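You operate a simulated robot arm through the tools that you are given. There is no shell and no other tool. Be economical: measure what you need, move in short steps, check, and stop when the job is done.

Carry out the task below with a simulated robot arm. There is one attempt and no reset: what you move stays moved.

TASK
Turn the timer knob to 4 s.
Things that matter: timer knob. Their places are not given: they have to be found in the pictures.

Only the result counts: the job must be done as asked and must still hold three seconds after the hand-in. Knocking over, shifting, dropping, spilling or breaking anything else fails it.

THE ROBOT
A 6-joint arm with a two-finger parallel gripper, fixed in place. Base frame: the origin is at the foot of the arm, x ahead of it, y to its left, z up. Lengths are in mm, angles in degrees, forces in N, time in s.
Its first joint turns from -66.0 to 66.0 degrees. Payload 2.1 kg.
The tool frame sits at the grasp point between the pads (the TCP): z along the fingers, y along the line on which they close. The tips reach 30 mm beyond it. The gripper opens to 94 mm. The fingers are 28 mm wide and 10 mm thick; the gripper's body (50 by 96 mm) begins 55 mm behind the TCP.
Orientation is that of the tool frame in the base frame, as a unit quaternion [w, x, y, z]. With the fingers straight down and closing along the base's y, the tool's x points along the base's -x, its y along +y and its z along -z.

THE INTERFACE
- The arm moves only by the tool arm_command. Its argument "commands" is a list of rows, each an object of numbers (a shift or turn left out is 0, a gripper value left out holds the last): "tx", "ty", "tz": the shift along the base's x, y, z in mm; "wx", "wy", "wz": the turn, a rotation vector about the base's x, y, z in degrees; "fingers": the closure in counts, from 0 (fully open) to 255 (shut). In form: [{"tx": .., "ty": .., "tz": .., "wx": .., "wy": .., "wz": .., "fingers": ..}, ...]. A call has 1 to 10 rows; each row is the pose to reach, as a shift and turn from the pose commanded when the call began. Each row takes 0.2 s and may step no farther than 50 mm and 8.6 degrees from the row before; otherwise, or with a gripper value out of range, the whole call is refused. A pose out of reach is approached as far as the arm can. The call stops where the force on the tool passes 40 N (or 10 N more than at its start, if that is more) or the arm is blocked; 0.2 s more then pass. The fingers move at their own pace (about 72 mm/s each) and stop on an object; they squeeze with about 25 N. The grip force told is the motor's: it shows also when the fingers shut on nothing. Time passes only in rows, and 0.2 s behind the last, so rows that repeat a pose let the fingers close. It gives the time, the measured TCP pose, the force on the tool (base axes), the opening and the grip force at its end, in the units of the frame above (readings bear some noise).
- Cameras (640 x 400 px; columns grow to the right, rows downward): "scene" is fixed at [57.5, -372.3, 509.5]; the picture's right is [0.73, -0.68, 0.00], its down [-0.32, -0.34, -0.88] and it looks along [0.60, 0.65, -0.47] (base axes); focal length 337 px, centre (320, 200). "wrist" rides on the gripper at [-37, 0, -58] in the tool frame; the picture's right is [0.00, -1.00, 0.00], its down [0.97, 0.00, -0.24] and it looks along [0.24, 0.00, 0.97] (tool axes); focal length 218 px, centre (320, 200).
- get_image(camera): a new picture of that camera. The clock stands still meanwhile.
- measure_at(camera, pixels): for up to 12 pixels [column, row] of the newest picture of that camera ("zoom" is the newest enlarged one), the place [x, y, z] in the base frame of the surface seen there, good to about 2 mm, but the place of the scene camera against the robot may be out by one fixed shift of up to 25 mm in any direction. The clock stands still meanwhile.
- zoom(camera, box): a new picture of the part [left, top, right, bottom] of that camera's present view, enlarged. The clock stands still meanwhile.
- hand_in(): hands the job in; it is judged then, once.

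Work in short steps. Measure before you move; look again where a grasp or a placing could have gone wrong, and mend it. You have 60 turns and 30 pictures in all, those below and enlarged ones among them. Open the gripper and draw the arm clear of the work before you hand the job in, unless the task says otherwise; then end with one line.

The tools are called after "Emit:" as name(argument=value, ...) on one line, values as JSON. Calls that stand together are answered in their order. arm_command: Moves the arm, as the interface text tells. Its arguments: {"type":"object","properties":{"commands":{"type":"array","items":{"type":"object","properties":{"tx":{"type":"number"},"ty":{"type":"number"},"tz":{"type":"number"},"wx":{"type":"number"},"wy":{"type":"number"},"wz":{"type":"number"},"fingers":{"type":"number"}}}}},"required":["commands"]} The other tools are called the same way: get_image (camera) takes a picture; measure_at (camera, pixels) gives the place of the surface under pixels of a picture; zoom (camera, box) takes an enlarged picture of a part of a camera's view; hand_in () hands the job in.

At the start:

```text
time_s: 0.0
tcp_pos: [314.7, 6.3, 352.0]
ee_rot: [0.001, 0.001, 1.0, 0.0]
wrist_force: [0.1, 0.3, -0.2]
width: 93.9
grip_force: 0.2
```

scene: 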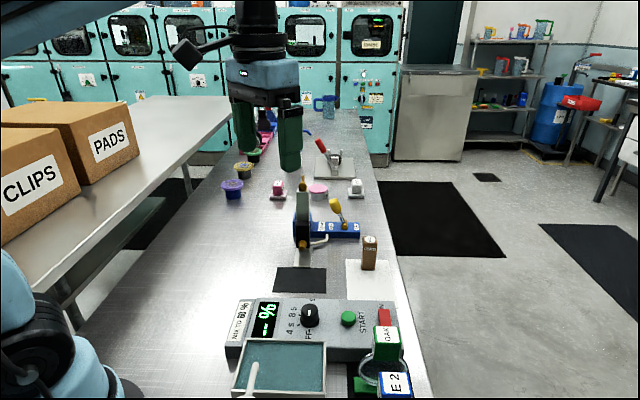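
wrist: 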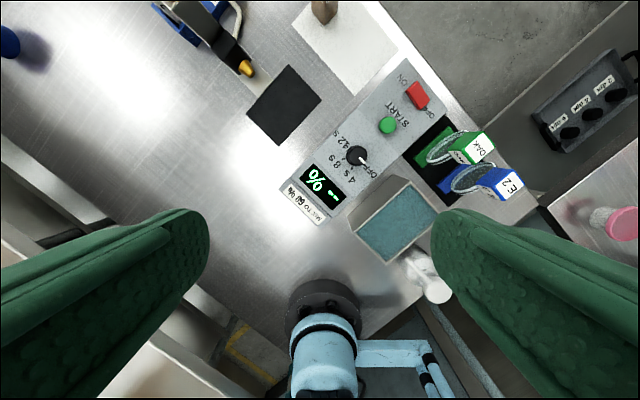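

The knob is at about (358,155) in the wrist view and (309,313) in the scene. I zoom in on both for the scale.

Emit:
zoom(camera="wrist", box=[270, 70, 450, 230])

Emit:
zoom(camera="scene", box=[220, 270, 420, 395])

Emit:
measure_at(camera="wrist", pixels=[[355, 155], [364, 161], [387, 126], [370, 150], [340, 165], [320, 180], [417, 96], [395, 220], [475, 150], [500, 182], [350, 130]])

```text
2.50 times, centred on (360, 150) of wrist
```

zoom: 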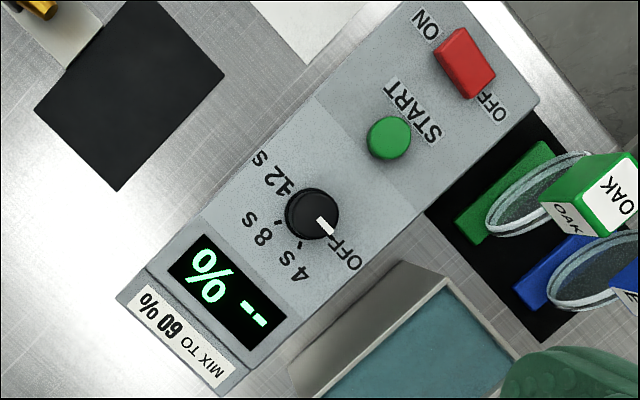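

```text
3.20 times, centred on (320, 332) of scene
```

zoom: 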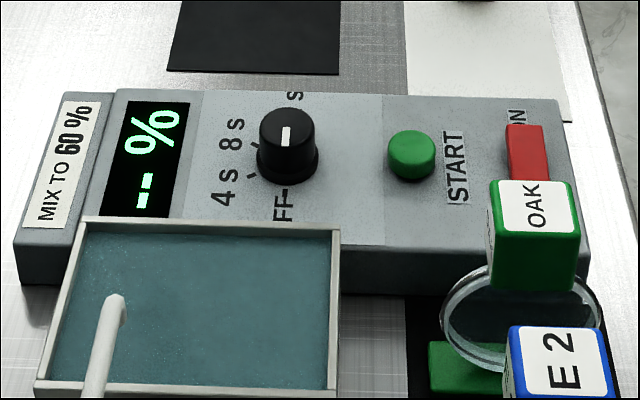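

```text
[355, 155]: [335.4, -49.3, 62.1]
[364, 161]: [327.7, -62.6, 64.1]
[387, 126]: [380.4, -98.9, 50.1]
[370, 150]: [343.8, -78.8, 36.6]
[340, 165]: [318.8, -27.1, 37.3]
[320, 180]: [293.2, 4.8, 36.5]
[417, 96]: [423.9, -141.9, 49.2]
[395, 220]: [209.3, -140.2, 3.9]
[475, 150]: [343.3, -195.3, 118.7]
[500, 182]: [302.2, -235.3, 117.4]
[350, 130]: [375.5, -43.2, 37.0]
```

The knob top is at about (333,-53,63) and the panel at z≈37. I move closer, with the camera over the knob, to measure the mark angles.

Emit:
arm_command(commands=[{"tx": -5, "ty": -20, "tz": -35}, {"tx": -10, "ty": -40, "tz": -75}, {"tx": -15, "ty": -60, "tz": -110}, {"tx": -15, "ty": -60, "tz": -110}])

Emit:
get_image(camera="wrist")

Emit:
zoom(camera="wrist", box=[260, 95, 380, 195])

```text
time_s: 1.0
tcp_pos: [300.2, -52.6, 240.9]
ee_rot: [0.0, 0.001, 1.0, 0.0]
wrist_force: [-0.3, -0.2, -0.2]
width: 93.9
grip_force: 0.0
```

```text
25 pictures are left
```

wrist: 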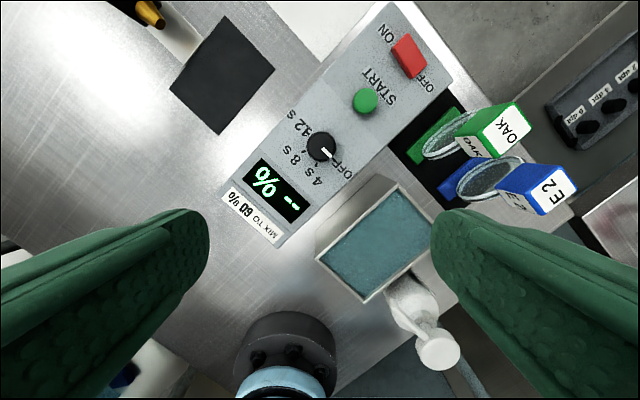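

```text
4.00 times, centred on (320, 145) of wrist
```

zoom: 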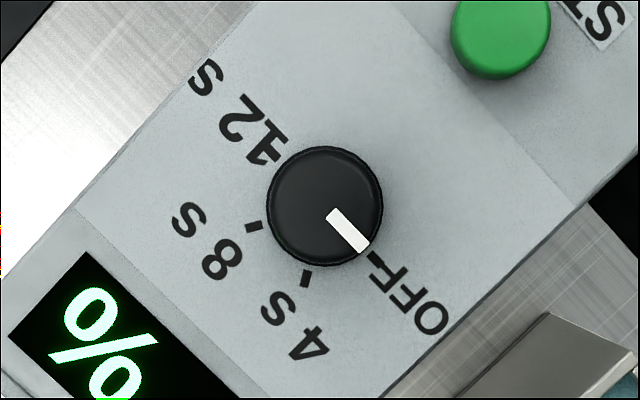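

The knob is now seen from straight above, at zoom (325,206). I measure the ticks, the pointer and the knob edges.

Emit:
measure_at(camera="zoom", pixels=[[306, 278], [254, 226], [374, 260], [333, 214], [360, 246], [325, 205], [275, 205], [375, 205], [325, 152], [325, 258], [450, 250], [120, 180]])

Emit:
measure_at(camera="wrist", pixels=[[392, 182], [345, 262], [375, 300], [435, 345], [420, 310], [375, 240], [410, 50], [365, 100], [100, 200], [430, 220], [500, 125], [540, 185]])

```text
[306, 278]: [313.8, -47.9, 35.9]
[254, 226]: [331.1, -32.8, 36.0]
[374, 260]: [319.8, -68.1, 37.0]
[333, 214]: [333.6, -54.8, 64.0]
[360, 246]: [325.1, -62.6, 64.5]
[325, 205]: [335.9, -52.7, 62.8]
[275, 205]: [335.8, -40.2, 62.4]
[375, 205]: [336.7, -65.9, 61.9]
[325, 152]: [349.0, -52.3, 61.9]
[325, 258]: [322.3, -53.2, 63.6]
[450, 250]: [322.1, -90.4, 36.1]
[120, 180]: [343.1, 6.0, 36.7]
```

```text
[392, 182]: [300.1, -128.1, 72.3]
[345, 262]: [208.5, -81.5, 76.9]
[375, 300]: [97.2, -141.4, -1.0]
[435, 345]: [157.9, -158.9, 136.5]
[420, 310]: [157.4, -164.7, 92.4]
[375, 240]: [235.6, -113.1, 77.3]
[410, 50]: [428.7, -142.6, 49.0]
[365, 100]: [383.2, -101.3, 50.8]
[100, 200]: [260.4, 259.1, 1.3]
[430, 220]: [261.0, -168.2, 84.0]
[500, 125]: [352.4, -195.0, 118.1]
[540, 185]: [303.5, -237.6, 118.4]
```

The knob axis is at about (336,-53), with a top radius of 13 and its top at z 64. OFF sits at 223°, 4 s at 165° and 8 s at 104°, so it needs about -58° about z. I pre-turn +30°, part-close the fingers and go above the knob.

Emit:
arm_command(commands=[{"tx": 9, "tz": -20, "wz": 7.5, "fingers": 110}, {"tx": 18, "tz": -45, "wz": 15}, {"tx": 27, "tz": -70, "wz": 22.5}, {"tx": 36, "tz": -100, "wz": 30}, {"tx": 36, "tz": -120, "wz": 30}, {"tx": 36, "tz": -120, "wz": 30}])

Emit:
get_image(camera="wrist")

Emit:
get_image(camera="scene")

```text
time_s: 2.4
tcp_pos: [335.7, -53.8, 120.2]
ee_rot: [-0.001, -0.26, 0.966, 0.0]
wrist_force: [-0.1, 0.2, 0.4]
width: 53.6
grip_force: 0.0
```

```text
23 pictures are left
```

wrist: 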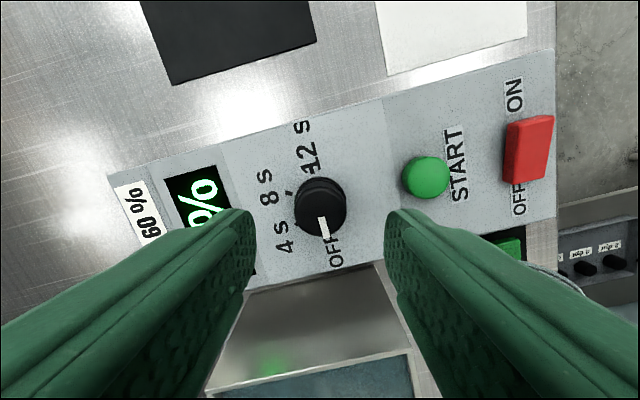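

```text
22 pictures are left
```

scene: 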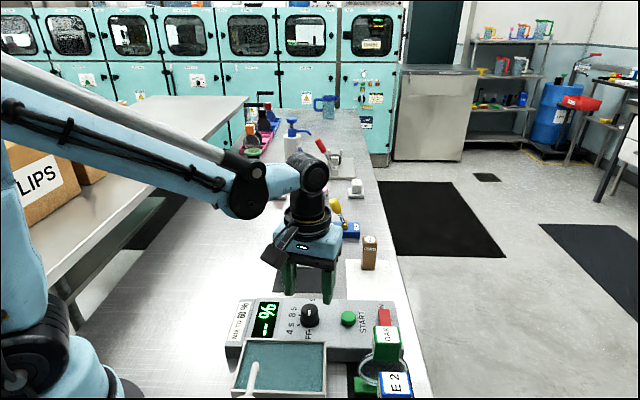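

The knob is centred between the fingers at column 320. I measure the knob top to refine the centre.

Emit:
zoom(camera="wrist", box=[272, 160, 368, 260])

Emit:
measure_at(camera="wrist", pixels=[[300, 212], [343, 212], [321, 195], [321, 232], [321, 213]])

```text
4.00 times, centred on (320, 210) of wrist
```

zoom: 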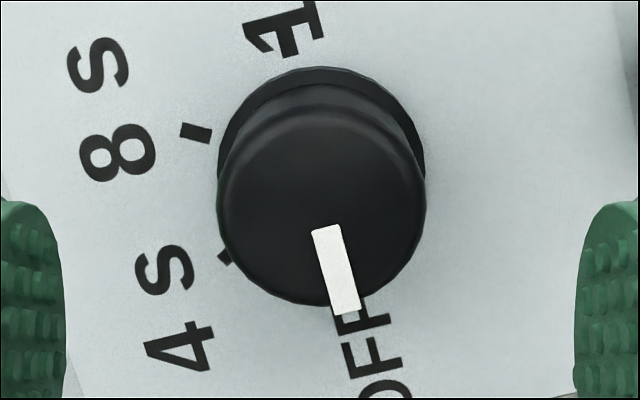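

```text
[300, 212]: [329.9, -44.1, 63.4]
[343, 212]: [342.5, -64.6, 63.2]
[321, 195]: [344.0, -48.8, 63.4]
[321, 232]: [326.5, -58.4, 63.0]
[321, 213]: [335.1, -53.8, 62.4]
```

The knob centre agrees with the TCP axis to within 1–2 mm. I descend 43 mm so the tips reach z≈47, above the panel and skirt, and close.

Emit:
arm_command(commands=[{"tz": -15}, {"tz": -30}, {"tz": -43}, {"tz": -43, "fingers": 255}, {"tz": -43}, {"tz": -43}, {"tz": -43}])

Emit:
get_image(camera="wrist")

```text
time_s: 4.0
tcp_pos: [335.3, -53.7, 77.8]
ee_rot: [0.0, -0.259, 0.966, 0.001]
wrist_force: [-2.5, 7.2, -7.6]
width: 30.6
grip_force: 45.3
```

```text
20 pictures are left
```

wrist: 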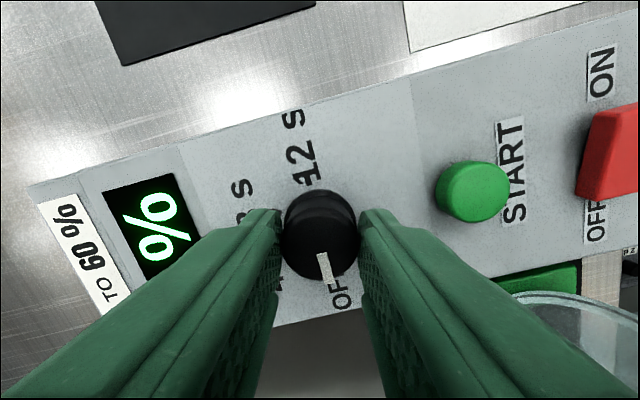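

It has gripped at width 30.6 mm. I turn -58° about z.

Emit:
arm_command(commands=[{"wz": -7.25}, {"wz": -14.5}, {"wz": -21.75}, {"wz": -29}, {"wz": -36.25}, {"wz": -43.5}, {"wz": -50.75}, {"wz": -58}, {"wz": -58}])

Emit:
get_image(camera="wrist")

```text
time_s: 6.0
tcp_pos: [335.4, -54.4, 78.6]
ee_rot: [0.0, 0.243, 0.97, 0.001]
wrist_force: [-7.5, 17.8, 28.1]
width: 30.7
grip_force: 45.3
```

```text
19 pictures are left
```

wrist: 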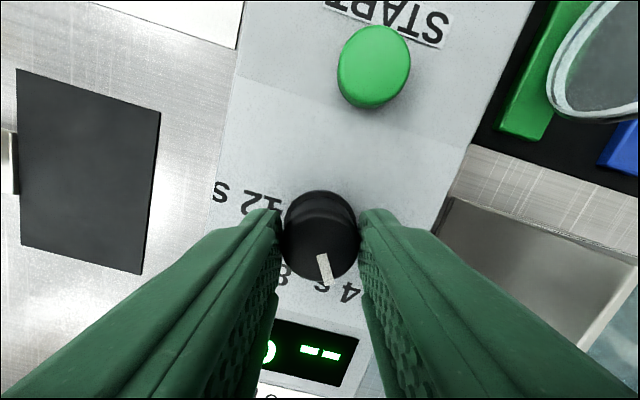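

The knob turned with the gripper. I open and rise to check.

Emit:
arm_command(commands=[{"fingers": 110}, {"fingers": 110}, {"fingers": 110}, {"tz": 20}, {"tz": 50}, {"tz": 90}, {"tz": 90}])

Emit:
get_image(camera="wrist")

Emit:
zoom(camera="wrist", box=[260, 140, 380, 240])

```text
time_s: 7.6
tcp_pos: [335.1, -55.3, 168.6]
ee_rot: [0.0, 0.242, 0.97, 0.0]
wrist_force: [0.2, -0.6, 0.1]
width: 53.8
grip_force: 0.0
```

```text
18 pictures are left
```

wrist: 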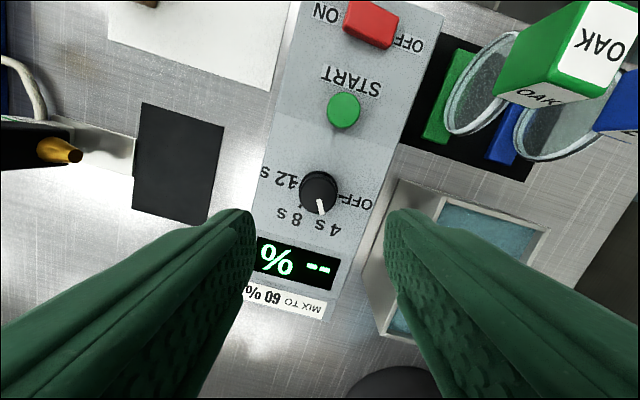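

```text
4.00 times, centred on (320, 190) of wrist
```

zoom: 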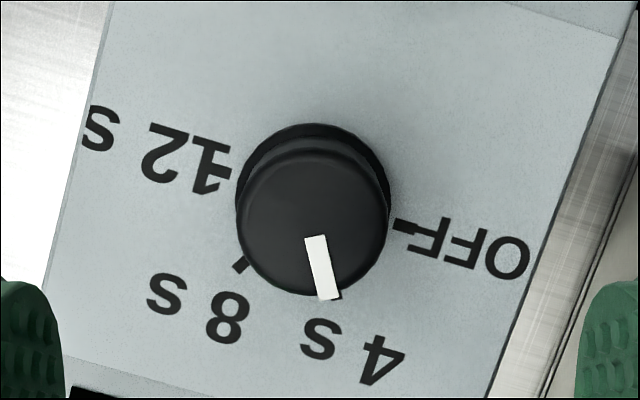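

The pointer sits near 4 s. I put the camera over the knob for an exact reading.

Emit:
arm_command(commands=[{"tx": -16, "ty": 9, "tz": 30}, {"tx": -32, "ty": 19, "tz": 60}, {"tx": -32, "ty": 19, "tz": 60}])

Emit:
zoom(camera="wrist", box=[260, 95, 380, 195])

```text
time_s: 8.4
tcp_pos: [304.9, -35.3, 226.4]
ee_rot: [0.0, 0.242, 0.97, 0.0]
wrist_force: [-0.1, 0.1, -0.5]
width: 53.5
grip_force: 0.0
```

```text
4.00 times, centred on (320, 145) of wrist
```

zoom: 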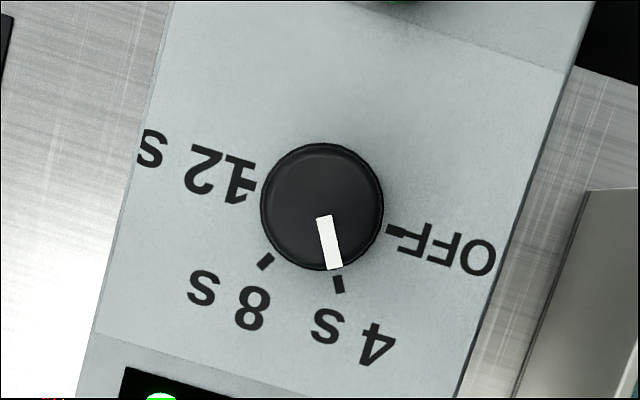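

The pointer (zoom 325,217 to 334,268) lines up with the 4 s tick at (339,284) to within about 2°. I draw the arm up and open the gripper fully.

Emit:
arm_command(commands=[{"tz": 40, "fingers": 0}, {"tz": 80}, {"tz": 110}, {"tz": 110}])

Emit:
get_image(camera="scene")

```text
time_s: 9.4
tcp_pos: [302.0, -34.0, 338.0]
ee_rot: [-0.001, 0.242, 0.97, 0.0]
wrist_force: [-0.7, 0.7, 0.1]
width: 93.7
grip_force: 0.0
```

```text
15 pictures are left
```

scene: 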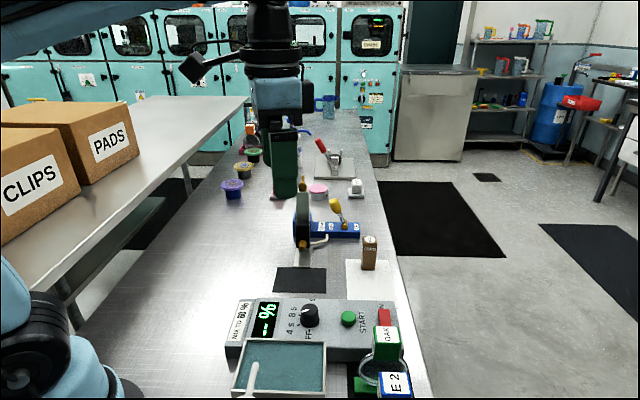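

The knob is at 4 s, everything else is in place and the arm is clear, so I hand in.

Emit:
hand_in()

```text
The job is handed in.
```

The timer knob now points at 4 s, within about 2° of the mark; nothing else looks moved in the last picture, and I handed the job in with the gripper open and the arm clear.
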